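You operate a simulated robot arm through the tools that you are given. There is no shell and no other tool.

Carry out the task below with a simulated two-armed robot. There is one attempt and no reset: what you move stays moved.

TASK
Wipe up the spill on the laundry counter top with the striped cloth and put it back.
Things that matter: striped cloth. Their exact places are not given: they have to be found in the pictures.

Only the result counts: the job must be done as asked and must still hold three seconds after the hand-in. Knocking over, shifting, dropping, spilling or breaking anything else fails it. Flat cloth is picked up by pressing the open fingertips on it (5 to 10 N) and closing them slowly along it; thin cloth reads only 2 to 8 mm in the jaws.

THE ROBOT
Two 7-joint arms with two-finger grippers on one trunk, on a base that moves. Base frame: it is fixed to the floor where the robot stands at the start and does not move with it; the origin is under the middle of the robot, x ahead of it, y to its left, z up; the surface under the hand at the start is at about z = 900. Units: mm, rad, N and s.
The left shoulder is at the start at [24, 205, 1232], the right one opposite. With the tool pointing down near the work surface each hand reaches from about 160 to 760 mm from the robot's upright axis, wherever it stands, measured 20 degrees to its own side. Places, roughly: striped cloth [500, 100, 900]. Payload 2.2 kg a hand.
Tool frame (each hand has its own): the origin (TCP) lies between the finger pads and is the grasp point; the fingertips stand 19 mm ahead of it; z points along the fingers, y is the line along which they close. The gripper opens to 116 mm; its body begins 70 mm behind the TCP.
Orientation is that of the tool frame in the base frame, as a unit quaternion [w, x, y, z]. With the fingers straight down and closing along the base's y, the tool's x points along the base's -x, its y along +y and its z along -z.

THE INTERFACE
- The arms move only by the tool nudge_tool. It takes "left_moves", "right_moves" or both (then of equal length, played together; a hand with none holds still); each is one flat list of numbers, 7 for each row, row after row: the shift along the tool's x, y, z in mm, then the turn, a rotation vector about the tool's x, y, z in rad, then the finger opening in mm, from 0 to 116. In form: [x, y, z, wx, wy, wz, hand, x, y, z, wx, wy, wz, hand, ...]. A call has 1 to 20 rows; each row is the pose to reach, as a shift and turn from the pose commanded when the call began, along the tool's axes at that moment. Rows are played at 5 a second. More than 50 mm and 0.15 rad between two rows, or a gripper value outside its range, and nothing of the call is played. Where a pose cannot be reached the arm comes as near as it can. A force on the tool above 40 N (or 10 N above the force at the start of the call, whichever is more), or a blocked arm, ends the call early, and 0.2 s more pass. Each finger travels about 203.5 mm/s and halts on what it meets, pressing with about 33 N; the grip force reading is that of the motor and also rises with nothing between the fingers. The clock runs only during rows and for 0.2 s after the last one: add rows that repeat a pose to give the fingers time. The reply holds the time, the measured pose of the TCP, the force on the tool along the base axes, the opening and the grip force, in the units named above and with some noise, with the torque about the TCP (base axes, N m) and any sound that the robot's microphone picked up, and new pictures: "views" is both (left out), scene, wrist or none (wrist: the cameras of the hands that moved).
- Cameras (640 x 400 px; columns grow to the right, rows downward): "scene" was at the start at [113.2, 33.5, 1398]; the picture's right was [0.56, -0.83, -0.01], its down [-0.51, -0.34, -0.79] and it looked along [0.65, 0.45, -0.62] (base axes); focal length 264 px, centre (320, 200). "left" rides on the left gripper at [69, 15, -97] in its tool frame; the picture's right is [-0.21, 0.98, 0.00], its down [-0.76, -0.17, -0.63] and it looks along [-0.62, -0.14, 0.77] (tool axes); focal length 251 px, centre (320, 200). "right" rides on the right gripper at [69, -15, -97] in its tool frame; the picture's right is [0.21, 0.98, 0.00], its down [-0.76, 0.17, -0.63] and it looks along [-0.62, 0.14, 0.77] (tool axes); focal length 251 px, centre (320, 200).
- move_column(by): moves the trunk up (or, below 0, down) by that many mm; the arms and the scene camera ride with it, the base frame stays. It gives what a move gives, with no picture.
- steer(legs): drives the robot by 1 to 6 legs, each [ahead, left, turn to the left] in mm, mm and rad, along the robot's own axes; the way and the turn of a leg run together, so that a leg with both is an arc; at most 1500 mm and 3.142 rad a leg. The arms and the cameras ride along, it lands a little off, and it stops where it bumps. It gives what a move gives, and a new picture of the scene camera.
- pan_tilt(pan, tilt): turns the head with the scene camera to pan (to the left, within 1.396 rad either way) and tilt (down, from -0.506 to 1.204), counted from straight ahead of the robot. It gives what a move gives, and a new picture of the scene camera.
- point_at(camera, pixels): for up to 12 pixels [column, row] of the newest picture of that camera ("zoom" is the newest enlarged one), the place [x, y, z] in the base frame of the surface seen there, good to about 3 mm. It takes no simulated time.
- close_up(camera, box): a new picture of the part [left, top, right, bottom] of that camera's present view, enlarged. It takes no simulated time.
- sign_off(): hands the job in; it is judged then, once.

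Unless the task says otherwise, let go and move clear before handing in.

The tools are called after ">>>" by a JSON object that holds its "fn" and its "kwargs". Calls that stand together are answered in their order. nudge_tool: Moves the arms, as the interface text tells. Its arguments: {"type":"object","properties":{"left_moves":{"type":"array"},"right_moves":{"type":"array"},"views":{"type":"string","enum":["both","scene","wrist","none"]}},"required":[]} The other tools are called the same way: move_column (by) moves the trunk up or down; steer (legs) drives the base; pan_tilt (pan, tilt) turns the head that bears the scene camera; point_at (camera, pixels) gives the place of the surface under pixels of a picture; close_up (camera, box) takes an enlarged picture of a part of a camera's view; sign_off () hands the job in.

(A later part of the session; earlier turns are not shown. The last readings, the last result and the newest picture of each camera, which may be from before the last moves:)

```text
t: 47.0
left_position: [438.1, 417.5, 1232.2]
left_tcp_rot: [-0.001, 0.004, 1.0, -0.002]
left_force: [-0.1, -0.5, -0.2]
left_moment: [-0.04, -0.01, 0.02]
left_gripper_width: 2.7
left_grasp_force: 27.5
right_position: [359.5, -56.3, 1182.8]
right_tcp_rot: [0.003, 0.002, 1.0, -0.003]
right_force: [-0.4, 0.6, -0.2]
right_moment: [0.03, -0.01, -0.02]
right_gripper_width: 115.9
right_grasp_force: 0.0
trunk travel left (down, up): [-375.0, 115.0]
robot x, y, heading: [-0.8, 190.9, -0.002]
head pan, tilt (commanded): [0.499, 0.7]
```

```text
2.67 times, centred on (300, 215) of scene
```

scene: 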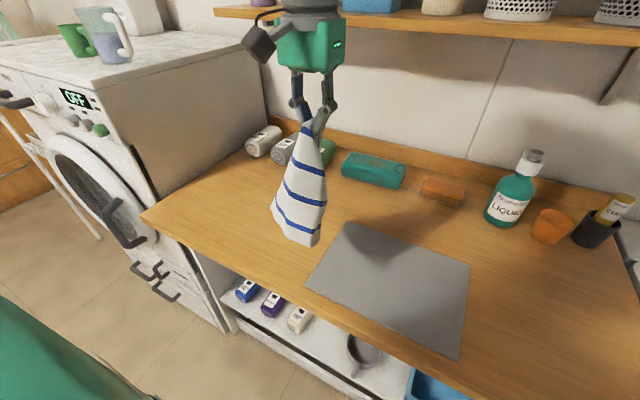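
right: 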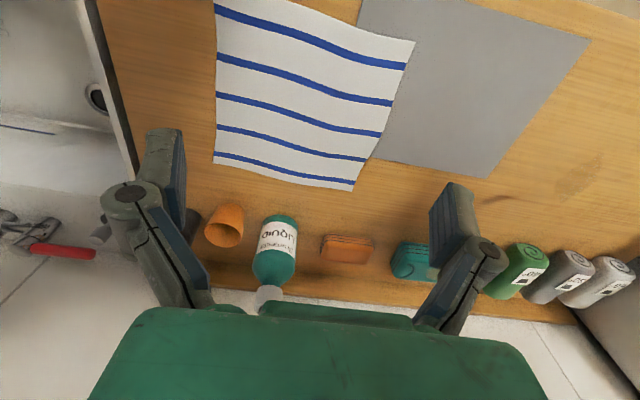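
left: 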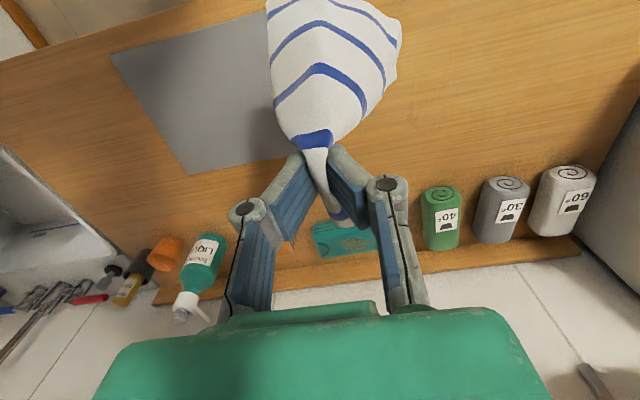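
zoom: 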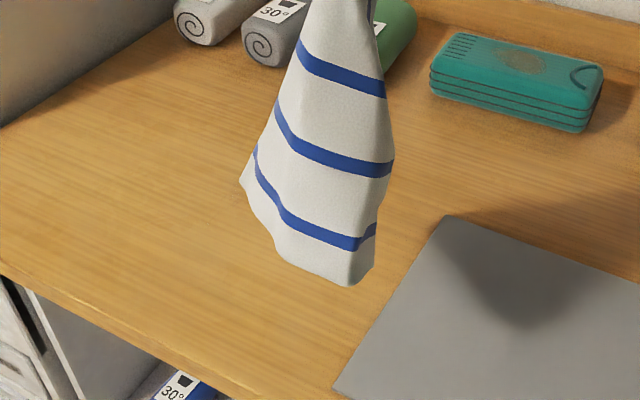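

Most of the stain area looks clean, but the hanging cloth hides part of it. I'll move it further right for an unobstructed look.

>>> {"fn": "nudge_tool", "kwargs": {"left_moves": [0, -40, 0, 0, 0, 0, 0, 0, -80, 0, 0, 0, 0, 0, 0, -120, 0, 0, 0, 0, 0, 0, -160, 0, 0, 0, 0, 0, 0, -190, 0, 0, 0, 0, 0, 0, -190, 0, 0, 0, 0, 0, 0, -190, 0, 0, 0, 0, 0], "views": "both"}}

>>> {"fn": "close_up", "kwargs": {"camera": "scene", "box": [180, 140, 420, 290]}}

>>> {"fn": "close_up", "kwargs": {"camera": "left", "box": [380, 0, 640, 162]}}

```text
t: 48.6
left_position: [440.8, 234.5, 1241.9]
left_tcp_rot: [-0.002, -0.006, 1.0, -0.017]
left_force: [0.4, -1.2, 0.7]
left_moment: [0.03, 0.03, 0.02]
left_gripper_width: 4.3
left_grasp_force: 36.8
right_position: [360.8, -58.0, 1182.9]
right_tcp_rot: [0.002, 0.004, 1.0, -0.002]
right_force: [-0.3, -0.5, 0.2]
right_moment: [-0.01, 0.02, 0.01]
right_gripper_width: 116.0
right_grasp_force: 0.1
trunk travel left (down, up): [-375.0, 115.0]
robot x, y, heading: [0.3, 191.2, 0.0]
head pan, tilt (commanded): [0.499, 0.7]
```

scene: 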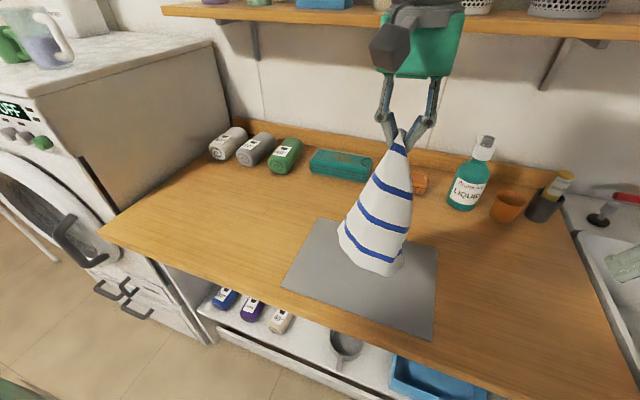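
left: 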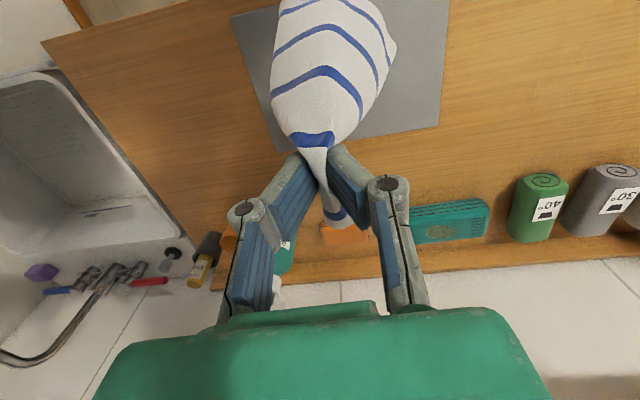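

```text
2.67 times, centred on (300, 215) of scene
```

zoom: 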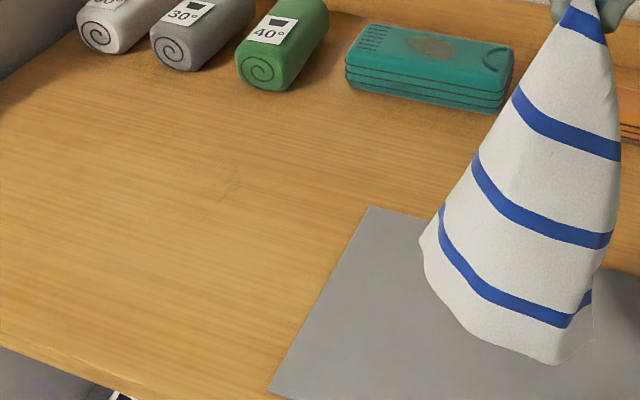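

```text
2.46 times, centred on (510, 81) of left
```

zoom: 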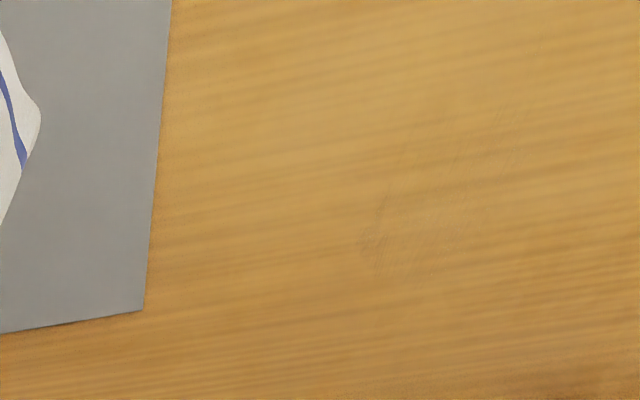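

A faint smudge may remain near left-image (530,93). I'll zoom in more and get its coordinates.

>>> {"fn": "close_up", "kwargs": {"camera": "left", "box": [480, 40, 608, 120]}}

>>> {"fn": "close_up", "kwargs": {"camera": "scene", "box": [200, 170, 328, 250]}}

>>> {"fn": "point_at", "kwargs": {"camera": "left", "pixels": [[530, 93], [535, 80], [545, 70], [530, 105], [560, 60], [550, 95]]}}

```text
5.00 times, centred on (544, 80) of left
```

zoom: 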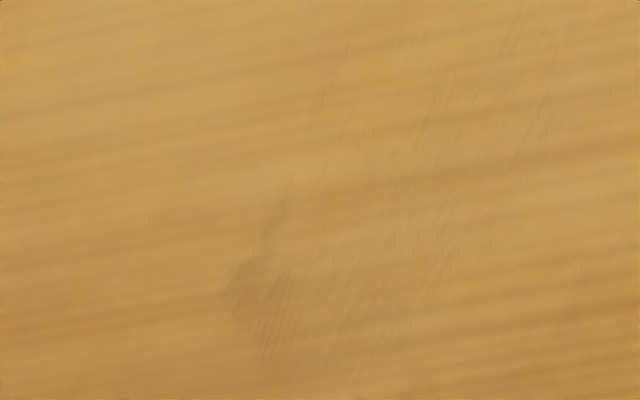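

```text
5.00 times, centred on (264, 210) of scene
```

zoom: 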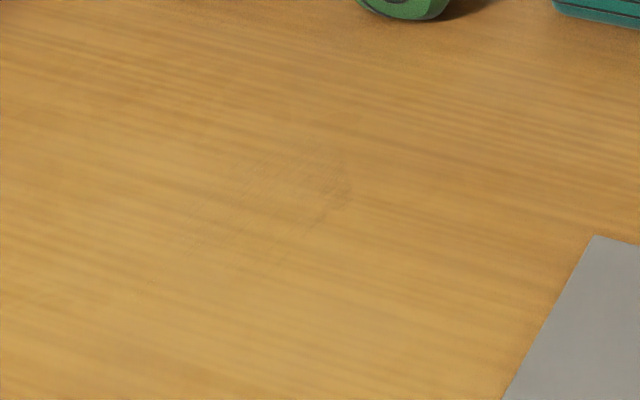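

```text
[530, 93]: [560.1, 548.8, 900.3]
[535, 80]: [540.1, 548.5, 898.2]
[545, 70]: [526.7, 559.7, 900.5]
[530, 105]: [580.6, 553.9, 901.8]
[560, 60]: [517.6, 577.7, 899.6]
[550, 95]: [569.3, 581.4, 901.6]
```

Thin streaks remain over the stain area, strongest near x 540–585, y≈548. I'll go back for a second wipe with firmer contact, including strokes along y.

>>> {"fn": "nudge_tool", "kwargs": {"left_moves": [8, 30, 0, 0, 0, 0, 0, 16, 60, 0, 0, 0, 0, 0, 24, 90, 0, 0, 0, 0, 0, 32, 120, 0, 0, 0, 0, 0, 40, 150, 0, 0, 0, 0, 0, 48, 180, 0, 0, 0, 0, 0, 56, 210, 0, 0, 0, 0, 0, 64, 240, 0, 0, 0, 0, 0, 72, 270, 0, 0, 0, 0, 0, 80, 300, 0, 0, 0, 0, 0, 86, 325, 0, 0, 0, 0, 0, 88, 340, 0, 0, 0, 0, 0, 88, 340, 0, 0, 0, 0, 0, 88, 340, 0, 0, 0, 0, 0, 88, 340, 0, 0, 0, 0, 0], "views": "none"}}

```text
t: 51.8
left_position: [350.4, 568.4, 1229.5]
left_tcp_rot: [0.0, 0.003, 1.0, -0.002]
left_force: [0.1, 0.1, -0.5]
left_moment: [-0.01, 0.01, 0.03]
left_gripper_width: 2.1
left_grasp_force: 27.8
right_position: [359.4, -54.8, 1184.2]
right_tcp_rot: [0.002, 0.004, 1.0, -0.003]
right_force: [0.4, 1.0, -0.4]
right_moment: [-0.02, 0.0, 0.0]
right_gripper_width: 115.9
right_grasp_force: 0.0
trunk travel left (down, up): [-375.0, 115.0]
robot x, y, heading: [1.7, 190.4, -0.006]
head pan, tilt (commanded): [0.499, 0.7]
```

The hand is back at (350,568,1230) with the cloth held. I'll lay it down again on the same arc.

>>> {"fn": "nudge_tool", "kwargs": {"left_moves": [0, 0, 30, 0, 0, 0, 0, 0, 0, 65, 0, 0, 0, 0, 0, 0, 90, 0, 0, 0, 0, -30, 0, 96, 0, 0, 0, 0, -58, 0, 101, 0, 0, 0, 0, -91, 0, 114, 0, 0, 0, 0, -123, 0, 133, 0, 0, 0, 0, -152, 0, 157, 0, 0, 0, 0, -176, 0, 186, 0, 0, 0, 0, -195, 0, 218, 0, 0, 0, 0, -208, 0, 253, 0, 0, 0, 0, -213, 0, 279, 0, 0, 0, 0, -213, 0, 295, 0, 0, 0, 0, -213, 0, 302, 0, 0, 0, 0, -213, 0, 302, 0, 0, 0, 0, -213, 0, 302, 0, 0, 0, 0], "views": "wrist"}}

```text
t: 55.2
left_position: [562.2, 563.3, 927.6]
left_tcp_rot: [-0.001, 0.003, 1.0, -0.003]
left_force: [0.6, 0.3, 2.5]
left_moment: [0.04, -0.02, -0.01]
left_gripper_width: 3.7
left_grasp_force: 33.6
right_position: [359.6, -55.7, 1183.2]
right_tcp_rot: [0.003, 0.003, 1.0, -0.003]
right_force: [0.4, -0.8, 0.3]
right_moment: [-0.01, 0.02, 0.01]
right_gripper_width: 116.0
right_grasp_force: 0.0
trunk travel left (down, up): [-375.0, 115.0]
robot x, y, heading: [-0.8, 191.5, -0.005]
head pan, tilt (commanded): [0.499, 0.7]
```

left: 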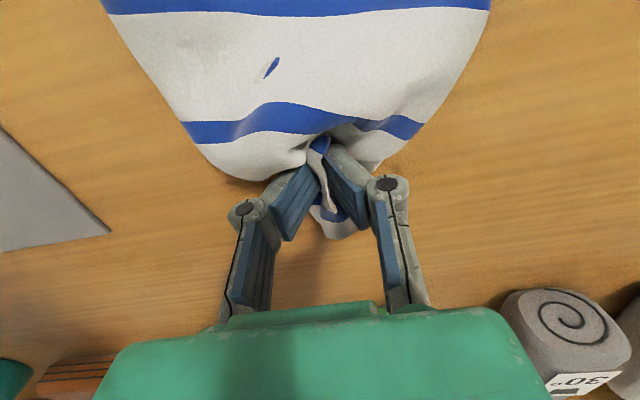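

Light contact (2.5 N) has started at z=927.6. I'll shift toward the residue near (585,545) and press in.

>>> {"fn": "nudge_tool", "kwargs": {"left_moves": [-12, -10, 1, 0, 0, 0, 0, -25, -18, 3, 0, 0, 0, 0, -25, -18, 4.5, 0, 0, 0, 0, -25, -18, 5.5, 0, 0, 0, 0, -25, -18, 5.5, 0, 0, 0, 0], "views": "none"}}

```text
t: 56.4
left_position: [588.0, 547.2, 922.7]
left_tcp_rot: [0.0, 0.003, 1.0, -0.002]
left_force: [0.3, 0.8, 4.4]
left_moment: [0.13, 0.0, 0.01]
left_gripper_width: 2.2
left_grasp_force: 29.4
right_position: [360.7, -54.9, 1182.8]
right_tcp_rot: [0.003, 0.003, 1.0, -0.002]
right_force: [0.3, -0.1, -0.1]
right_moment: [0.02, -0.02, 0.02]
right_gripper_width: 116.3
right_grasp_force: 0.1
trunk travel left (down, up): [-375.0, 115.0]
robot x, y, heading: [3.9, 190.9, -0.002]
head pan, tilt (commanded): [0.499, 0.7]
```

4.4 N now. I'll press another 1 mm, run back along the low-y edge, then start y-direction strokes stepping outward from the near end.

>>> {"fn": "nudge_tool", "kwargs": {"left_moves": [0, -15, 1, 0, 0, 0, 0, 25, -15, 1, 0, 0, 0, 0, 50, -15, 0.8, 0, 0, 0, 0, 75, -15, 0.6, 0, 0, 0, 0, 93, -15, 0.4, 0, 0, 0, 0, 93, 5, 0.4, 0, 0, 0, 0, 93, 30, 0.4, 0, 0, 0, 0, 93, 55, 0.4, 0, 0, 0, 0, 93, 72, 0.4, 0, 0, 0, 0, 80, 72, 0.4, 0, 0, 0, 0, 80, 50, 0.4, 0, 0, 0, 0, 80, 25, 0.4, 0, 0, 0, 0, 80, 0, 0.4, 0, 0, 0, 0, 80, -18, 0.4, 0, 0, 0, 0, 67, -18, 0.6, 0, 0, 0, 0, 67, 5, 0.6, 0, 0, 0, 0, 67, 30, 0.6, 0, 0, 0, 0, 67, 55, 0.6, 0, 0, 0, 0, 67, 72, 0.6, 0, 0, 0, 0, 54, 72, 0.6, 0, 0, 0, 0], "views": "wrist"}}

```text
t: 60.6
left_position: [532.7, 617.1, 922.7]
left_tcp_rot: [0.0, 0.004, 1.0, -0.002]
left_force: [-1.7, 0.8, 4.6]
left_moment: [0.14, 0.06, 0.02]
left_gripper_width: 3.7
left_grasp_force: 35.1
right_position: [359.2, -55.6, 1183.3]
right_tcp_rot: [0.002, 0.003, 1.0, -0.003]
right_force: [-0.3, 0.2, -0.2]
right_moment: [0.01, 0.01, -0.01]
right_gripper_width: 116.0
right_grasp_force: 0.1
trunk travel left (down, up): [-375.0, 115.0]
robot x, y, heading: [-1.9, 194.6, -0.005]
head pan, tilt (commanded): [0.499, 0.7]
```

left: 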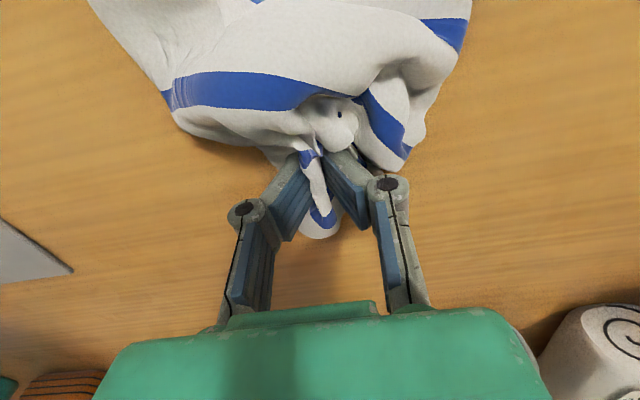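

The force is light at 4.6 N, so I'll press 0.8 mm more and continue the y-direction strokes outward.

>>> {"fn": "nudge_tool", "kwargs": {"left_moves": [0, -22, 0.8, 0, 0, 0, 0, 0, -45, 0.8, 0, 0, 0, 0, 0, -70, 0.8, 0, 0, 0, 0, 0, -90, 0.8, 0, 0, 0, 0, -12, -90, 0.8, 0, 0, 0, 0, -12, -68, 0.8, 0, 0, 0, 0, -12, -45, 0.8, 0, 0, 0, 0, -12, -20, 0.8, 0, 0, 0, 0, -12, 2, 0.8, 0, 0, 0, 0, -24, 2, 0.8, 0, 0, 0, 0, -24, -22, 0.8, 0, 0, 0, 0, -24, -45, 0.8, 0, 0, 0, 0, -24, -70, 0.8, 0, 0, 0, 0, -24, -90, 0.8, 0, 0, 0, 0, -36, -90, 0.9, 0, 0, 0, 0, -36, -68, 0.9, 0, 0, 0, 0, -36, -45, 0.9, 0, 0, 0, 0, -36, -20, 0.9, 0, 0, 0, 0, -36, 2, 0.9, 0, 0, 0, 0, -48, 2, 0.9, 0, 0, 0, 0], "views": "wrist"}}

```text
t: 64.8
left_position: [580.2, 618.2, 922.7]
left_tcp_rot: [0.0, 0.004, 1.0, -0.002]
left_force: [-2.1, 0.9, 5.8]
left_moment: [0.06, 0.04, -0.01]
left_gripper_width: 3.4
left_grasp_force: 32.0
right_position: [359.7, -55.6, 1183.2]
right_tcp_rot: [0.002, 0.002, 1.0, -0.002]
right_force: [0.6, -0.2, -0.3]
right_moment: [0.02, 0.02, -0.03]
right_gripper_width: 115.8
right_grasp_force: 0.0
trunk travel left (down, up): [-375.0, 115.0]
robot x, y, heading: [-0.1, 191.6, -0.007]
head pan, tilt (commanded): [0.499, 0.7]
```

left: 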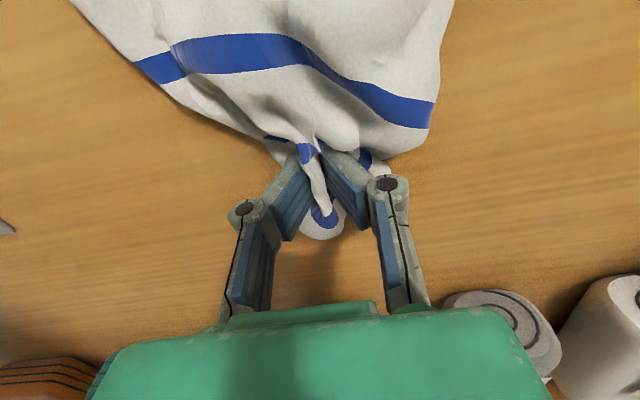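

Contact is steady at 5.8 N. I'll press slightly more and finish the outer lanes at x 580–612.

>>> {"fn": "nudge_tool", "kwargs": {"left_moves": [0, -22, 0.7, 0, 0, 0, 0, 0, -45, 0.7, 0, 0, 0, 0, 0, -70, 0.7, 0, 0, 0, 0, 0, -92, 0.7, 0, 0, 0, 0, -12, -92, 0.9, 0, 0, 0, 0, -12, -68, 0.9, 0, 0, 0, 0, -12, -45, 0.9, 0, 0, 0, 0, -12, -20, 0.9, 0, 0, 0, 0, -12, 2, 0.9, 0, 0, 0, 0, -24, 2, 1, 0, 0, 0, 0, -24, -22, 1, 0, 0, 0, 0, -24, -45, 1, 0, 0, 0, 0, -24, -70, 1, 0, 0, 0, 0, -24, -92, 1, 0, 0, 0, 0, -34, -92, 1.2, 0, 0, 0, 0, -34, -68, 1.2, 0, 0, 0, 0, -34, -45, 1.2, 0, 0, 0, 0, -34, -20, 1.2, 0, 0, 0, 0, -34, 2, 1.2, 0, 0, 0, 0, -34, 2, 1.2, 0, 0, 0, 0], "views": "none"}}

```text
t: 69.0
left_position: [615.9, 619.1, 921.8]
left_tcp_rot: [0.001, 0.004, 1.0, -0.002]
left_force: [1.3, -0.4, 11.2]
left_moment: [0.02, -0.11, -0.02]
left_gripper_width: 3.5
left_grasp_force: 32.0
right_position: [359.6, -57.8, 1182.9]
right_tcp_rot: [0.003, 0.003, 1.0, -0.002]
right_force: [-0.5, 1.2, 0.4]
right_moment: [-0.01, -0.02, 0.02]
right_gripper_width: 115.8
right_grasp_force: 0.1
trunk travel left (down, up): [-375.0, 115.0]
robot x, y, heading: [3.3, 193.3, 0.0]
head pan, tilt (commanded): [0.499, 0.7]
```

The second pass ended at a steady 11 N. I'll lift the cloth and inspect the counter again.

>>> {"fn": "nudge_tool", "kwargs": {"left_moves": [5, 0, -30, 0, 0, 0, 0, 15, 0, -65, 0, 0, 0, 0, 30, 0, -100, 0, 0, 0, 0, 50, 0, -135, 0, 0, 0, 0, 75, 0, -170, 0, 0, 0, 0, 100, 0, -205, 0, 0, 0, 0, 120, -10, -240, 0, 0, 0, 0, 135, -30, -275, 0, 0, 0, 0, 150, -60, -300, 0, 0, 0, 0, 160, -95, -310, 0, 0, 0, 0, 165, -135, -310, 0, 0, 0, 0, 170, -175, -310, 0, 0, 0, 0, 170, -215, -310, 0, 0, 0, 0, 170, -255, -310, 0, 0, 0, 0, 170, -295, -310, 0, 0, 0, 0, 170, -330, -310, 0, 0, 0, 0, 170, -355, -310, 0, 0, 0, 0, 170, -365, -310, 0, 0, 0, 0, 170, -365, -310, 0, 0, 0, 0, 170, -365, -310, 0, 0, 0, 0], "views": "both"}}

>>> {"fn": "close_up", "kwargs": {"camera": "scene", "box": [200, 160, 360, 260]}}

>>> {"fn": "close_up", "kwargs": {"camera": "left", "box": [440, 10, 640, 135]}}

```text
t: 73.2
left_position: [443.0, 259.8, 1235.3]
left_tcp_rot: [-0.001, 0.001, 1.0, -0.005]
left_force: [0.0, 1.0, -0.7]
left_moment: [0.04, 0.01, 0.01]
left_gripper_width: 4.5
left_grasp_force: 33.0
right_position: [359.9, -58.0, 1182.2]
right_tcp_rot: [0.003, 0.004, 1.0, -0.002]
right_force: [0.9, -0.6, -0.3]
right_moment: [-0.01, 0.01, 0.0]
right_gripper_width: 115.9
right_grasp_force: 0.1
trunk travel left (down, up): [-375.0, 115.0]
robot x, y, heading: [3.5, 192.1, -0.004]
head pan, tilt (commanded): [0.499, 0.7]
```

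scene: 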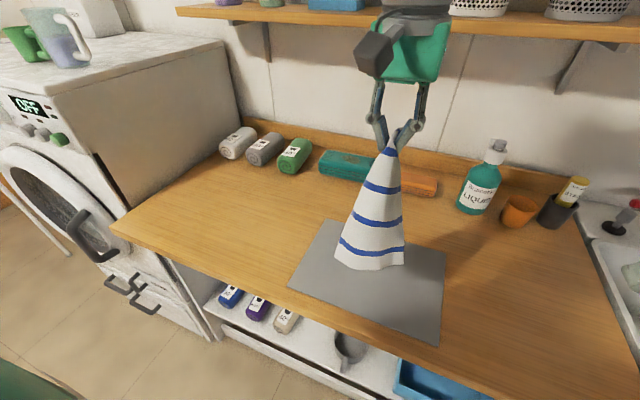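
left: 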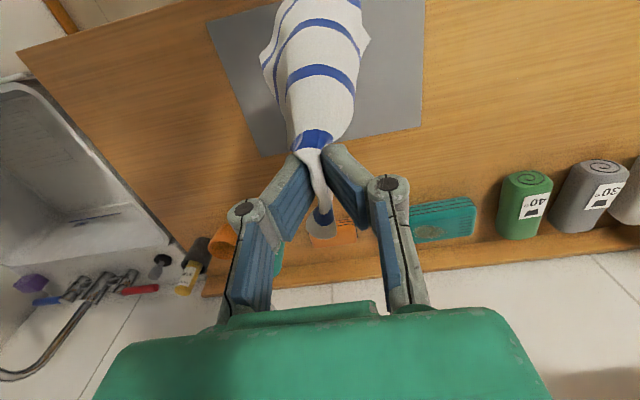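

```text
4.00 times, centred on (280, 210) of scene
```

zoom: 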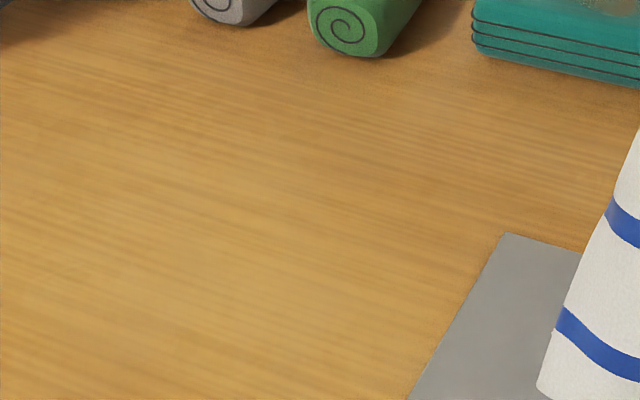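

```text
3.20 times, centred on (540, 72) of left
```

zoom: 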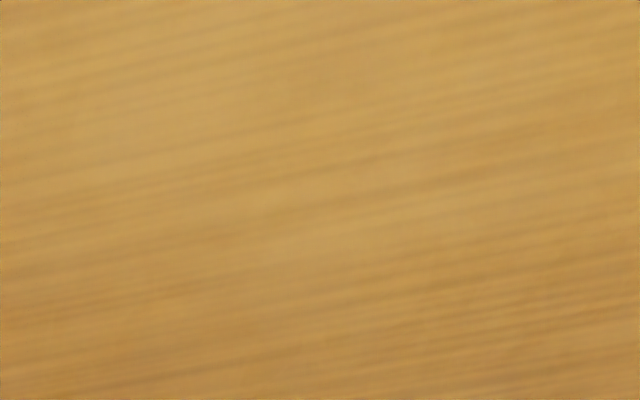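

The counter is clean at high magnification in both views. Now to put the cloth back: first I'll drive back to the right so the original spot is comfortably in reach.

>>> {"fn": "steer", "kwargs": {"legs": [[0, -191, 0.004]]}}

```text
t: 74.7
left_position: [444.1, 88.8, 1236.3]
left_tcp_rot: [-0.002, -0.001, 1.0, -0.017]
left_force: [-0.3, 1.3, 1.1]
left_moment: [-0.11, 0.0, 0.01]
left_gripper_width: 2.7
left_grasp_force: 27.9
right_position: [359.2, -233.4, 1186.0]
right_tcp_rot: [0.004, 0.002, 1.0, -0.008]
right_force: [0.7, 0.0, 0.1]
right_moment: [0.01, -0.01, 0.0]
right_gripper_width: 116.1
right_grasp_force: 0.0
trunk travel left (down, up): [-375.0, 115.0]
robot x, y, heading: [0.9, 2.8, -0.002]
head pan, tilt (commanded): [0.499, 0.7]
```

scene: 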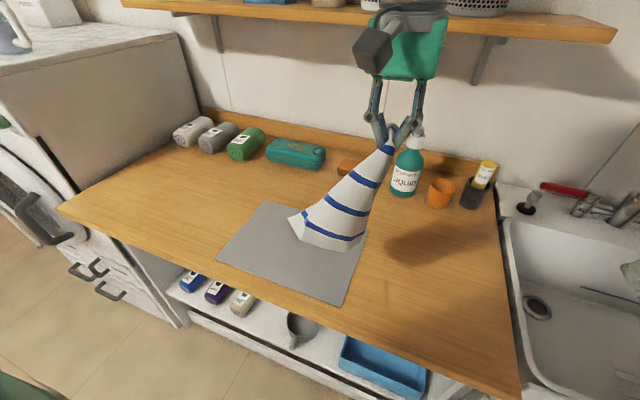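

The base is back at y≈3 and the cloth is still swinging. I'll let it settle and re-aim the head at the put-back area.

>>> {"fn": "pan_tilt", "kwargs": {"pan": 0.15, "tilt": 0.75}}

>>> {"fn": "nudge_tool", "kwargs": {"left_moves": [0, 0, 0, 0, 0, 0, 0, 0, 0, 0, 0, 0, 0, 0, 0, 0, 0, 0, 0, 0, 0, 0, 0, 0, 0, 0, 0, 0, 0, 0, 0, 0, 0, 0, 0], "views": "both"}}

```text
t: 75.6
left_position: [440.8, 90.6, 1237.6]
left_tcp_rot: [0.0, -0.002, 1.0, -0.015]
left_force: [0.4, 1.7, 0.8]
left_moment: [-0.06, -0.01, -0.01]
left_gripper_width: 2.8
left_grasp_force: 32.2
right_position: [358.0, -231.4, 1185.3]
right_tcp_rot: [0.005, 0.0, 1.0, -0.008]
right_force: [-0.1, 0.6, 0.3]
right_moment: [-0.06, -0.04, -0.02]
right_gripper_width: 116.0
right_grasp_force: 0.0
trunk travel left (down, up): [-375.0, 115.0]
robot x, y, heading: [-0.5, 9.5, -0.004]
head pan, tilt (commanded): [0.15, 0.75]
```

scene: 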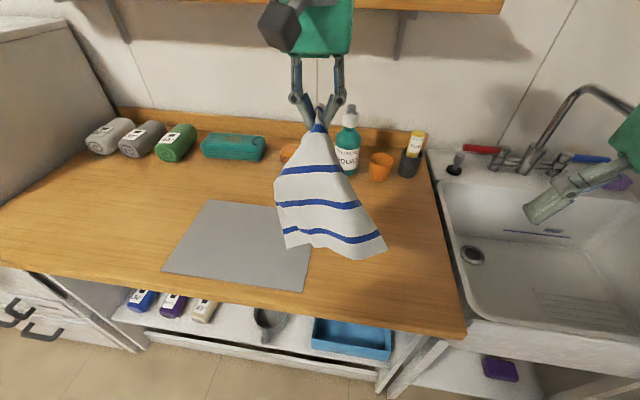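

```text
t: 77.0
left_position: [438.7, 45.2, 1238.6]
left_tcp_rot: [0.001, 0.0, 1.0, -0.001]
left_force: [0.3, -1.0, -0.1]
left_moment: [0.02, 0.0, 0.02]
left_gripper_width: 3.0
left_grasp_force: 32.4
right_position: [353.3, -273.0, 1179.6]
right_tcp_rot: [0.006, 0.003, 1.0, 0.006]
right_force: [-0.6, -0.7, -0.1]
right_moment: [0.0, -0.04, -0.04]
right_gripper_width: 116.0
right_grasp_force: 0.0
trunk travel left (down, up): [-375.0, 115.0]
robot x, y, heading: [-1.7, -5.1, -0.004]
head pan, tilt (commanded): [0.15, 0.75]
stopped in row 5 (left hand): the arm was blocked; the commanded pose is now the measured one
```

scene: 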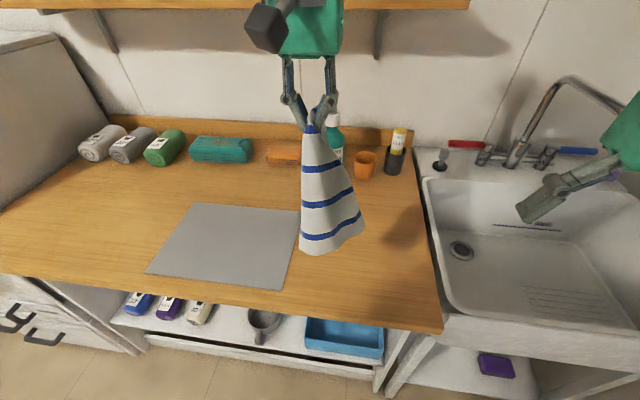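
left: 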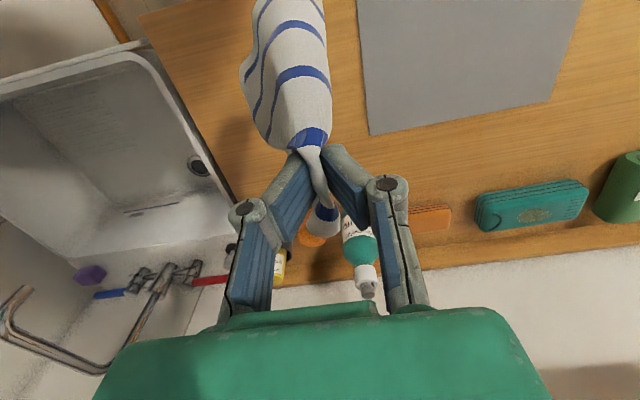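

The call reported the arm as blocked, but the forces are near zero and nothing is touching; it looks like sway after the drive. I'll hold still again so everything settles before placing.

>>> {"fn": "nudge_tool", "kwargs": {"left_moves": [0, 0, 0, 0, 0, 0, 0, 0, 0, 0, 0, 0, 0, 0, 0, 0, 0, 0, 0, 0, 0, 0, 0, 0, 0, 0, 0, 0, 0, 0, 0, 0, 0, 0, 0, 0, 0, 0, 0, 0, 0, 0, 0, 0, 0, 0, 0, 0, 0], "views": "scene"}}

```text
t: 78.6
left_position: [438.6, 41.4, 1238.7]
left_tcp_rot: [0.002, 0.003, 1.0, -0.001]
left_force: [0.0, -0.2, -1.1]
left_moment: [0.0, -0.01, -0.01]
left_gripper_width: 3.6
left_grasp_force: 31.3
right_position: [353.6, -276.5, 1179.8]
right_tcp_rot: [0.004, 0.004, 1.0, 0.009]
right_force: [0.0, -0.9, 0.9]
right_moment: [0.04, 0.04, -0.04]
right_gripper_width: 116.1
right_grasp_force: 0.0
trunk travel left (down, up): [-375.0, 115.0]
robot x, y, heading: [-2.9, -4.1, -0.004]
head pan, tilt (commanded): [0.15, 0.75]
```

scene: 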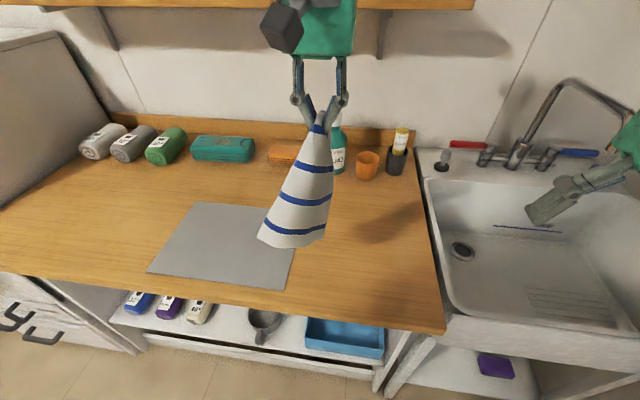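

The cloth is still swinging slightly. I'll drift slowly to the lay-down start at (412,52,~1175), which also gives it time to calm.

>>> {"fn": "nudge_tool", "kwargs": {"left_moves": [3, 1, 6, 0, 0, 0, 0, 6, 2, 12, 0, 0, 0, 0, 9, 4, 18, 0, 0, 0, 0, 12, 6, 24, 0, 0, 0, 0, 15, 8, 30, 0, 0, 0, 0, 18, 9, 36, 0, 0, 0, 0, 21, 10, 42, 0, 0, 0, 0, 24, 11, 48, 0, 0, 0, 0, 26, 11, 54, 0, 0, 0, 0, 26, 11, 58, 0, 0, 0, 0, 26, 11, 60, 0, 0, 0, 0, 26, 11, 60, 0, 0, 0, 0, 26, 11, 60, 0, 0, 0, 0, 26, 11, 60, 0, 0, 0, 0, 26, 11, 60, 0, 0, 0, 0, 26, 11, 60, 0, 0, 0, 0], "views": "both"}}

```text
t: 82.0
left_position: [411.8, 79.0, 1177.4]
left_tcp_rot: [0.001, 0.0, 1.0, -0.009]
left_force: [-0.5, 0.3, 0.7]
left_moment: [0.05, -0.06, 0.0]
left_gripper_width: 2.1
left_grasp_force: 28.6
right_position: [355.2, -249.8, 1183.6]
right_tcp_rot: [0.004, 0.002, 1.0, -0.002]
right_force: [0.7, -0.2, 0.0]
right_moment: [-0.04, 0.0, 0.0]
right_gripper_width: 115.8
right_grasp_force: 0.0
trunk travel left (down, up): [-375.0, 115.0]
robot x, y, heading: [1.6, -1.5, -0.007]
head pan, tilt (commanded): [0.15, 0.75]
```

scene: 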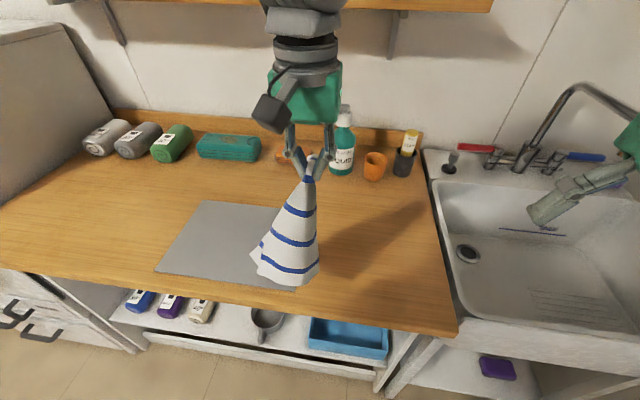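
left: 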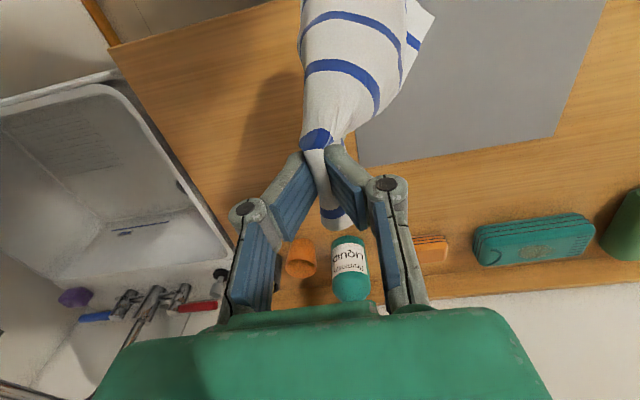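

The measured y swings by about 25 mm while the commanded pose is steady: the trunk is swaying sideways. I'll sample a few moments to see whether it dies out.

>>> {"fn": "nudge_tool", "kwargs": {"left_moves": [0, 0, 0, 0, 0, 0, 0], "views": "none"}}

>>> {"fn": "nudge_tool", "kwargs": {"left_moves": [0, 0, 0, 0, 0, 0, 0], "views": "none"}}

>>> {"fn": "nudge_tool", "kwargs": {"left_moves": [0, 0, 0, 0, 0, 0, 0, 0, 0, 0, 0, 0, 0, 0], "views": "none"}}

>>> {"fn": "nudge_tool", "kwargs": {"left_moves": [0, 0, 0, 0, 0, 0, 0, 0, 0, 0, 0, 0, 0, 0, 0, 0, 0, 0, 0, 0, 0], "views": "none"}}

>>> {"fn": "nudge_tool", "kwargs": {"left_moves": [0, 0, 0, 0, 0, 0, 0, 0, 0, 0, 0, 0, 0, 0, 0, 0, 0, 0, 0, 0, 0, 0, 0, 0, 0, 0, 0, 0, 0, 0, 0, 0, 0, 0, 0, 0, 0, 0, 0, 0, 0, 0], "views": "scene"}}

```text
t: 82.4
left_position: [413.8, 55.0, 1178.4]
left_tcp_rot: [0.0, 0.001, 1.0, 0.0]
left_force: [1.1, 0.5, 0.4]
left_moment: [0.14, -0.03, 0.0]
left_gripper_width: 4.4
left_grasp_force: 37.1
right_position: [354.0, -274.3, 1178.9]
right_tcp_rot: [0.005, 0.003, 1.0, 0.008]
right_force: [-0.3, -0.5, 0.0]
right_moment: [-0.02, -0.03, 0.02]
right_gripper_width: 115.7
right_grasp_force: 0.1
trunk travel left (down, up): [-375.0, 115.0]
robot x, y, heading: [0.5, -5.0, -0.005]
head pan, tilt (commanded): [0.15, 0.75]
```

```text
t: 82.8
left_position: [412.7, 86.2, 1177.6]
left_tcp_rot: [0.001, 0.001, 1.0, -0.013]
left_force: [-0.7, 0.2, 0.2]
left_moment: [-0.19, 0.01, -0.01]
left_gripper_width: 2.8
left_grasp_force: 28.1
right_position: [355.3, -244.0, 1185.5]
right_tcp_rot: [0.005, 0.002, 1.0, -0.003]
right_force: [1.0, 0.0, -0.6]
right_moment: [-0.03, -0.04, -0.02]
right_gripper_width: 115.8
right_grasp_force: 0.1
trunk travel left (down, up): [-375.0, 115.0]
robot x, y, heading: [-1.8, 3.6, -0.006]
head pan, tilt (commanded): [0.15, 0.75]
```

```text
t: 83.4
left_position: [412.3, 65.2, 1178.3]
left_tcp_rot: [0.001, 0.0, 1.0, -0.005]
left_force: [-0.1, -0.7, 0.7]
left_moment: [-0.18, -0.1, -0.02]
left_gripper_width: 2.5
left_grasp_force: 27.8
right_position: [356.0, -263.6, 1182.2]
right_tcp_rot: [0.005, 0.003, 1.0, 0.004]
right_force: [-0.3, 0.4, -0.1]
right_moment: [0.0, 0.02, 0.02]
right_gripper_width: 115.6
right_grasp_force: 0.1
trunk travel left (down, up): [-375.0, 115.0]
robot x, y, heading: [-2.1, -4.0, -0.003]
head pan, tilt (commanded): [0.15, 0.75]
```

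```text
t: 84.2
left_position: [412.4, 56.8, 1178.0]
left_tcp_rot: [0.0, 0.0, 1.0, -0.001]
left_force: [-0.1, -1.3, -1.1]
left_moment: [0.05, 0.01, -0.01]
left_gripper_width: 4.6
left_grasp_force: 33.8
right_position: [355.2, -274.4, 1180.0]
right_tcp_rot: [0.005, 0.004, 1.0, 0.008]
right_force: [0.1, 0.4, -0.5]
right_moment: [0.01, 0.02, -0.02]
right_gripper_width: 116.0
right_grasp_force: 0.2
trunk travel left (down, up): [-375.0, 115.0]
robot x, y, heading: [1.6, -7.6, -0.009]
head pan, tilt (commanded): [0.15, 0.75]
```

```text
t: 85.6
left_position: [413.4, 79.1, 1178.6]
left_tcp_rot: [0.001, 0.0, 1.0, -0.01]
left_force: [-0.4, 1.9, 0.4]
left_moment: [0.05, 0.03, 0.0]
left_gripper_width: 3.8
left_grasp_force: 35.3
right_position: [355.5, -250.9, 1184.0]
right_tcp_rot: [0.005, 0.002, 1.0, -0.002]
right_force: [0.4, 0.4, -0.2]
right_moment: [-0.04, -0.02, -0.02]
right_gripper_width: 115.9
right_grasp_force: 0.0
trunk travel left (down, up): [-375.0, 115.0]
robot x, y, heading: [-0.4, 1.3, -0.003]
head pan, tilt (commanded): [0.15, 0.75]
```

scene: 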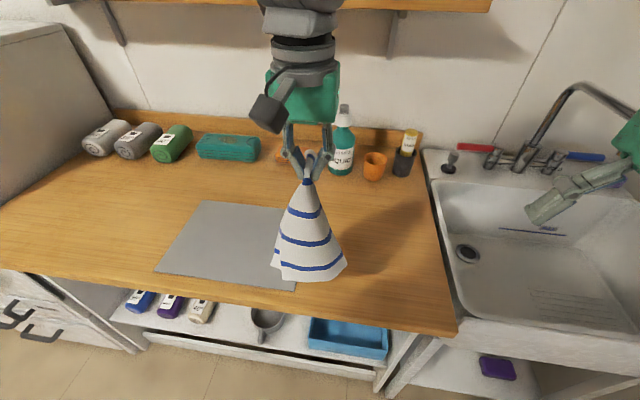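

The sway is a slowly damping sideways oscillation of about ±15 mm around y≈70. Placing it accurately is better once calm, so I'll wait several seconds.

>>> {"fn": "nudge_tool", "kwargs": {"left_moves": [0, 0, 0, 0, 0, 0, 0, 0, 0, 0, 0, 0, 0, 0, 0, 0, 0, 0, 0, 0, 0, 0, 0, 0, 0, 0, 0, 0, 0, 0, 0, 0, 0, 0, 0, 0, 0, 0, 0, 0, 0, 0, 0, 0, 0, 0, 0, 0, 0, 0, 0, 0, 0, 0, 0, 0, 0, 0, 0, 0, 0, 0, 0, 0, 0, 0, 0, 0, 0, 0, 0, 0, 0, 0, 0, 0, 0, 0, 0, 0, 0, 0, 0, 0, 0, 0, 0, 0, 0, 0, 0, 0, 0, 0, 0, 0, 0, 0, 0, 0, 0, 0, 0, 0, 0, 0, 0, 0, 0, 0, 0, 0, 0, 0, 0, 0, 0, 0, 0, 0, 0, 0, 0, 0, 0, 0, 0, 0, 0, 0, 0, 0, 0, 0, 0, 0, 0, 0, 0, 0], "views": "none"}}

>>> {"fn": "nudge_tool", "kwargs": {"left_moves": [0, 0, 0, 0, 0, 0, 0, 0, 0, 0, 0, 0, 0, 0, 0, 0, 0, 0, 0, 0, 0, 0, 0, 0, 0, 0, 0, 0, 0, 0, 0, 0, 0, 0, 0, 0, 0, 0, 0, 0, 0, 0, 0, 0, 0, 0, 0, 0, 0, 0, 0, 0, 0, 0, 0, 0, 0, 0, 0, 0, 0, 0, 0, 0, 0, 0, 0, 0, 0, 0, 0, 0, 0, 0, 0, 0, 0, 0, 0, 0, 0, 0, 0, 0, 0, 0, 0, 0, 0, 0, 0, 0, 0, 0, 0, 0, 0, 0, 0, 0, 0, 0, 0, 0, 0, 0, 0, 0, 0, 0, 0, 0, 0, 0, 0, 0, 0, 0, 0, 0, 0, 0, 0, 0, 0, 0, 0, 0, 0, 0, 0, 0, 0, 0, 0, 0, 0, 0, 0, 0], "views": "none"}}

>>> {"fn": "nudge_tool", "kwargs": {"left_moves": [0, 0, 0, 0, 0, 0, 0], "views": "none"}}

>>> {"fn": "nudge_tool", "kwargs": {"left_moves": [0, 0, 0, 0, 0, 0, 0], "views": "scene"}}

```text
t: 89.8
left_position: [412.9, 68.5, 1178.8]
left_tcp_rot: [0.001, -0.001, 1.0, -0.006]
left_force: [-0.9, -0.1, -0.2]
left_moment: [0.01, 0.01, -0.02]
left_gripper_width: 4.2
left_grasp_force: 32.3
right_position: [356.2, -260.8, 1182.4]
right_tcp_rot: [0.005, 0.004, 1.0, 0.003]
right_force: [-0.5, 0.2, 0.3]
right_moment: [-0.01, -0.01, -0.02]
right_gripper_width: 116.2
right_grasp_force: 0.0
trunk travel left (down, up): [-375.0, 115.0]
robot x, y, heading: [-1.0, 2.4, -0.002]
head pan, tilt (commanded): [0.15, 0.75]
```

```text
t: 94.0
left_position: [413.2, 70.2, 1177.4]
left_tcp_rot: [0.001, 0.0, 1.0, -0.007]
left_force: [0.1, -0.3, 0.2]
left_moment: [-0.08, -0.05, 0.01]
left_gripper_width: 2.1
left_grasp_force: 26.1
right_position: [355.3, -261.0, 1182.3]
right_tcp_rot: [0.005, 0.003, 1.0, 0.002]
right_force: [-0.9, 0.3, -1.0]
right_moment: [-0.02, -0.01, 0.03]
right_gripper_width: 116.1
right_grasp_force: 0.0
trunk travel left (down, up): [-375.0, 115.0]
robot x, y, heading: [-4.4, -1.0, -0.008]
head pan, tilt (commanded): [0.15, 0.75]
```

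```text
t: 94.4
left_position: [412.4, 68.0, 1179.2]
left_tcp_rot: [0.0, -0.001, 1.0, -0.006]
left_force: [0.1, -2.6, -1.1]
left_moment: [-0.04, 0.03, -0.01]
left_gripper_width: 2.3
left_grasp_force: 26.5
right_position: [354.4, -261.0, 1182.3]
right_tcp_rot: [0.005, 0.002, 1.0, 0.002]
right_force: [0.3, 0.3, -0.2]
right_moment: [-0.01, 0.04, 0.02]
right_gripper_width: 116.1
right_grasp_force: 0.1
trunk travel left (down, up): [-375.0, 115.0]
robot x, y, heading: [0.2, -2.8, 0.001]
head pan, tilt (commanded): [0.15, 0.75]
```

```text
t: 94.8
left_position: [413.0, 68.9, 1178.0]
left_tcp_rot: [0.001, 0.0, 1.0, -0.006]
left_force: [0.5, -0.4, 1.4]
left_moment: [-0.1, -0.05, 0.0]
left_gripper_width: 2.6
left_grasp_force: 26.8
right_position: [355.9, -261.3, 1181.8]
right_tcp_rot: [0.005, 0.003, 1.0, 0.002]
right_force: [0.3, -0.1, -0.3]
right_moment: [0.01, -0.01, -0.03]
right_gripper_width: 115.7
right_grasp_force: 0.1
trunk travel left (down, up): [-375.0, 115.0]
robot x, y, heading: [2.7, -0.3, -0.005]
head pan, tilt (commanded): [0.15, 0.75]
```

scene: 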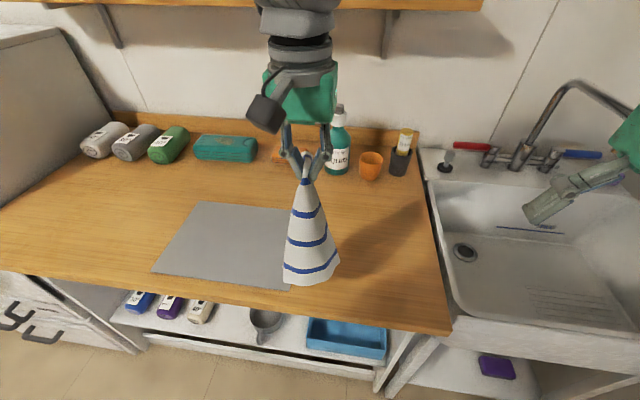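

Everything is calm now at (413,69,1178). I'll shift 15 mm toward y≈54 and lay the cloth down on the reverse arc, with its near edge landing at x≈413 and the pinch ending near x≈621.

>>> {"fn": "nudge_tool", "kwargs": {"left_moves": [0, -5, 14, 0, 0, 0, 0, 0, -10, 28, 0, 0, 0, 0, 0, -15, 42, 0, 0, 0, 0, -18, -15, 49, 0, 0, 0, 0, -36, -15, 53, 0, 0, 0, 0, -71, -15, 62, 0, 0, 0, 0, -104, -15, 78, 0, 0, 0, 0, -133, -15, 98, 0, 0, 0, 0, -154, -15, 118, 0, 0, 0, 0, -172, -15, 141, 0, 0, 0, 0, -186, -15, 166, 0, 0, 0, 0, -195, -15, 186, 0, 0, 0, 0, -201, -15, 207, 0, 0, 0, 0, -205, -15, 225, 0, 0, 0, 0, -207, -15, 239, 0, 0, 0, 0, -208, -15, 246, 0, 0, 0, 0, -208, -15, 246, 0, 0, 0, 0, -208, -15, 246, 0, 0, 0, 0], "views": "both"}}

```text
t: 98.6
left_position: [622.3, 50.8, 933.8]
left_tcp_rot: [0.001, 0.0, 1.0, -0.006]
left_force: [-0.8, 0.0, -0.1]
left_moment: [-0.04, 0.0, 0.02]
left_gripper_width: 3.3
left_grasp_force: 29.9
right_position: [355.6, -261.4, 1181.6]
right_tcp_rot: [0.004, 0.003, 1.0, 0.002]
right_force: [-0.1, 0.5, 0.2]
right_moment: [0.01, 0.02, 0.03]
right_gripper_width: 115.9
right_grasp_force: 0.0
trunk travel left (down, up): [-375.0, 115.0]
robot x, y, heading: [-1.2, 0.4, -0.004]
head pan, tilt (commanded): [0.15, 0.75]
```

scene: 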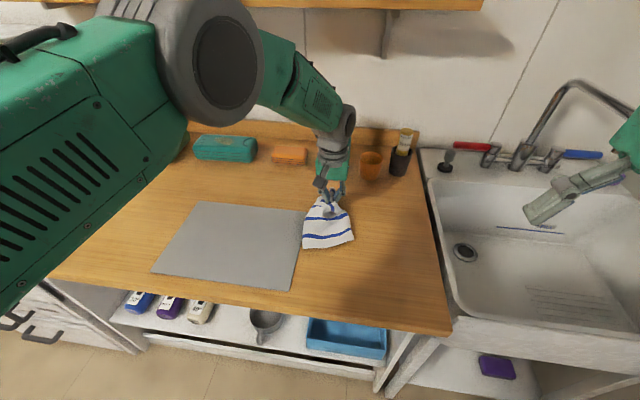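
left: 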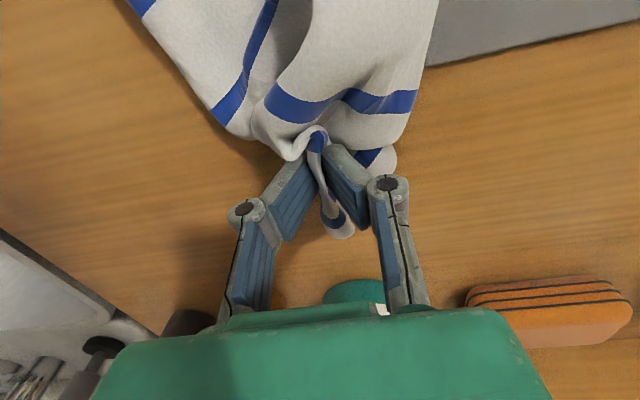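

The cloth is laid out behind the hand, but it's narrower and more crumpled than before. I'll measure where it lies.

>>> {"fn": "close_up", "kwargs": {"camera": "scene", "box": [240, 170, 400, 270]}}

>>> {"fn": "point_at", "kwargs": {"camera": "scene", "pixels": [[303, 247], [353, 242], [347, 213], [307, 215], [325, 230], [200, 202], [152, 272], [290, 288], [303, 211]]}}

```text
4.00 times, centred on (320, 220) of scene
```

zoom: 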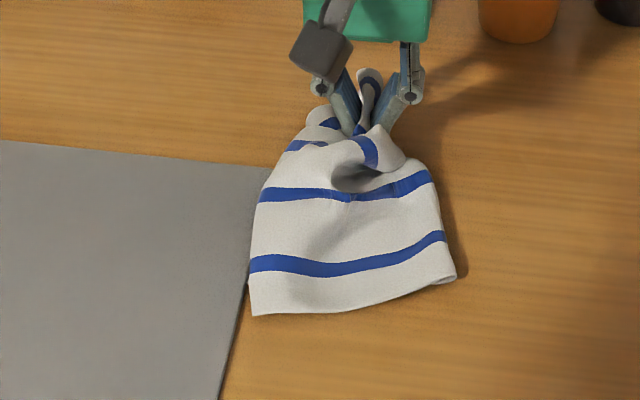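

```text
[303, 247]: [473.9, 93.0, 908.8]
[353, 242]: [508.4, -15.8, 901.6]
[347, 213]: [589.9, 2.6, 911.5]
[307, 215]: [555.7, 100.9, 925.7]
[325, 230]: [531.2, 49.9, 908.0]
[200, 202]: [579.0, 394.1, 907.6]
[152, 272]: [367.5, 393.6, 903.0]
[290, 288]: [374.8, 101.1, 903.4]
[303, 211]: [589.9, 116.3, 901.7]
```

The near edge only reached x≈474–508 (it was ~415), so the cloth is bunched: it slid along because the arc barely let it touch. I'll lift again and re-lay it along a 45° line so each part lands and stays put.

>>> {"fn": "nudge_tool", "kwargs": {"left_moves": [5, 0, -20, 0, 0, 0, 0, 15, 0, -42, 0, 0, 0, 0, 30, 0, -65, 0, 0, 0, 0, 45, 0, -90, 0, 0, 0, 0, 62, 0, -115, 0, 0, 0, 0, 80, 1, -140, 0, 0, 0, 0, 100, 2, -165, 0, 0, 0, 0, 120, 3, -190, 0, 0, 0, 0, 140, 4, -215, 0, 0, 0, 0, 160, 5, -235, 0, 0, 0, 0, 180, 5, -250, 0, 0, 0, 0, 198, 5, -260, 0, 0, 0, 0, 212, 5, -265, 0, 0, 0, 0, 222, 5, -270, 0, 0, 0, 0, 227, 5, -270, 0, 0, 0, 0, 227, 5, -270, 0, 0, 0, 0, 227, 5, -270, 0, 0, 0, 0, 227, 5, -270, 0, 0, 0, 0, 227, 5, -270, 0, 0, 0, 0, 227, 5, -270, 0, 0, 0, 0], "views": "none"}}

>>> {"fn": "nudge_tool", "kwargs": {"left_moves": [0, 0, 0, 0, 0, 0, 0, 0, 0, 0, 0, 0, 0, 0, 0, 0, 0, 0, 0, 0, 0, 0, 0, 0, 0, 0, 0, 0, 0, 0, 0, 0, 0, 0, 0, 0, 0, 0, 0, 0, 0, 0, 0, 0, 0, 0, 0, 0, 0, 0, 0, 0, 0, 0, 0, 0, 0, 0, 0, 0, 0, 0, 0, 0, 0, 0, 0, 0, 0, 0, 0, 0, 0, 0, 0, 0, 0, 0, 0, 0, 0, 0, 0, 0, 0, 0, 0, 0, 0, 0, 0, 0, 0, 0, 0, 0, 0, 0, 0, 0, 0, 0, 0, 0, 0, 0, 0, 0, 0, 0, 0, 0, 0, 0, 0, 0, 0, 0, 0, 0, 0, 0, 0, 0, 0, 0], "views": "both"}}

```text
t: 102.8
left_position: [394.2, 57.3, 1202.1]
left_tcp_rot: [0.001, 0.0, 1.0, -0.005]
left_force: [0.0, -0.5, -0.9]
left_moment: [0.01, -0.01, -0.01]
left_gripper_width: 3.9
left_grasp_force: 30.8
right_position: [355.9, -260.9, 1180.9]
right_tcp_rot: [0.005, 0.003, 1.0, 0.002]
right_force: [0.5, 0.2, 0.9]
right_moment: [0.01, 0.03, -0.02]
right_gripper_width: 115.7
right_grasp_force: 0.1
trunk travel left (down, up): [-375.0, 115.0]
robot x, y, heading: [-1.5, -1.7, -0.006]
head pan, tilt (commanded): [0.15, 0.75]
```

```text
t: 106.6
left_position: [393.3, 57.6, 1203.8]
left_tcp_rot: [0.001, 0.0, 1.0, -0.006]
left_force: [1.0, -0.3, -0.4]
left_moment: [0.04, 0.0, 0.0]
left_gripper_width: 2.9
left_grasp_force: 31.6
right_position: [355.4, -260.6, 1182.4]
right_tcp_rot: [0.005, 0.002, 1.0, 0.003]
right_force: [0.1, 0.5, -1.5]
right_moment: [0.01, -0.01, 0.0]
right_gripper_width: 116.0
right_grasp_force: 0.0
trunk travel left (down, up): [-375.0, 115.0]
robot x, y, heading: [-2.1, -1.5, -0.004]
head pan, tilt (commanded): [0.15, 0.75]
```

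scene: 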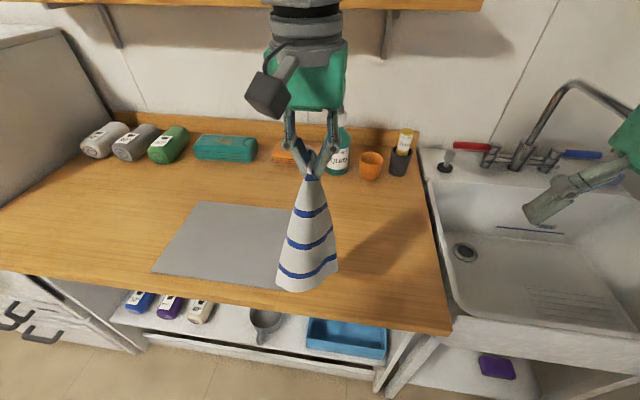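
left: 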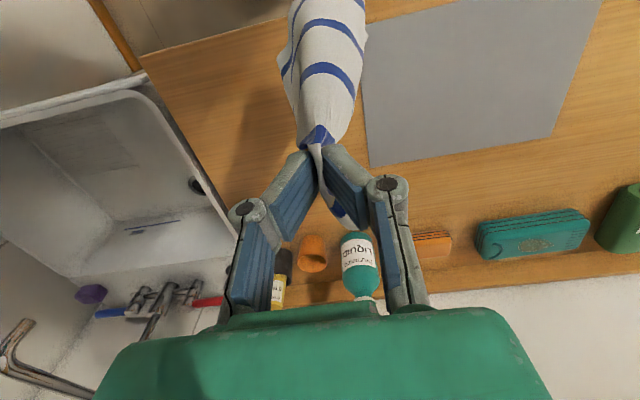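

The cloth hangs still at (393,57,1204). I'll check the height of its lowest points before choosing the lay-down line.

>>> {"fn": "point_at", "kwargs": {"camera": "scene", "pixels": [[298, 289], [280, 283], [335, 270], [313, 180], [308, 240]]}}

```text
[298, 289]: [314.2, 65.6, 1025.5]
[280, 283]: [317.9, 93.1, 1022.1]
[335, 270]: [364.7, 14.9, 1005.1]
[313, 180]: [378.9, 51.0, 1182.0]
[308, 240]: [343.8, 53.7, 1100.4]
```

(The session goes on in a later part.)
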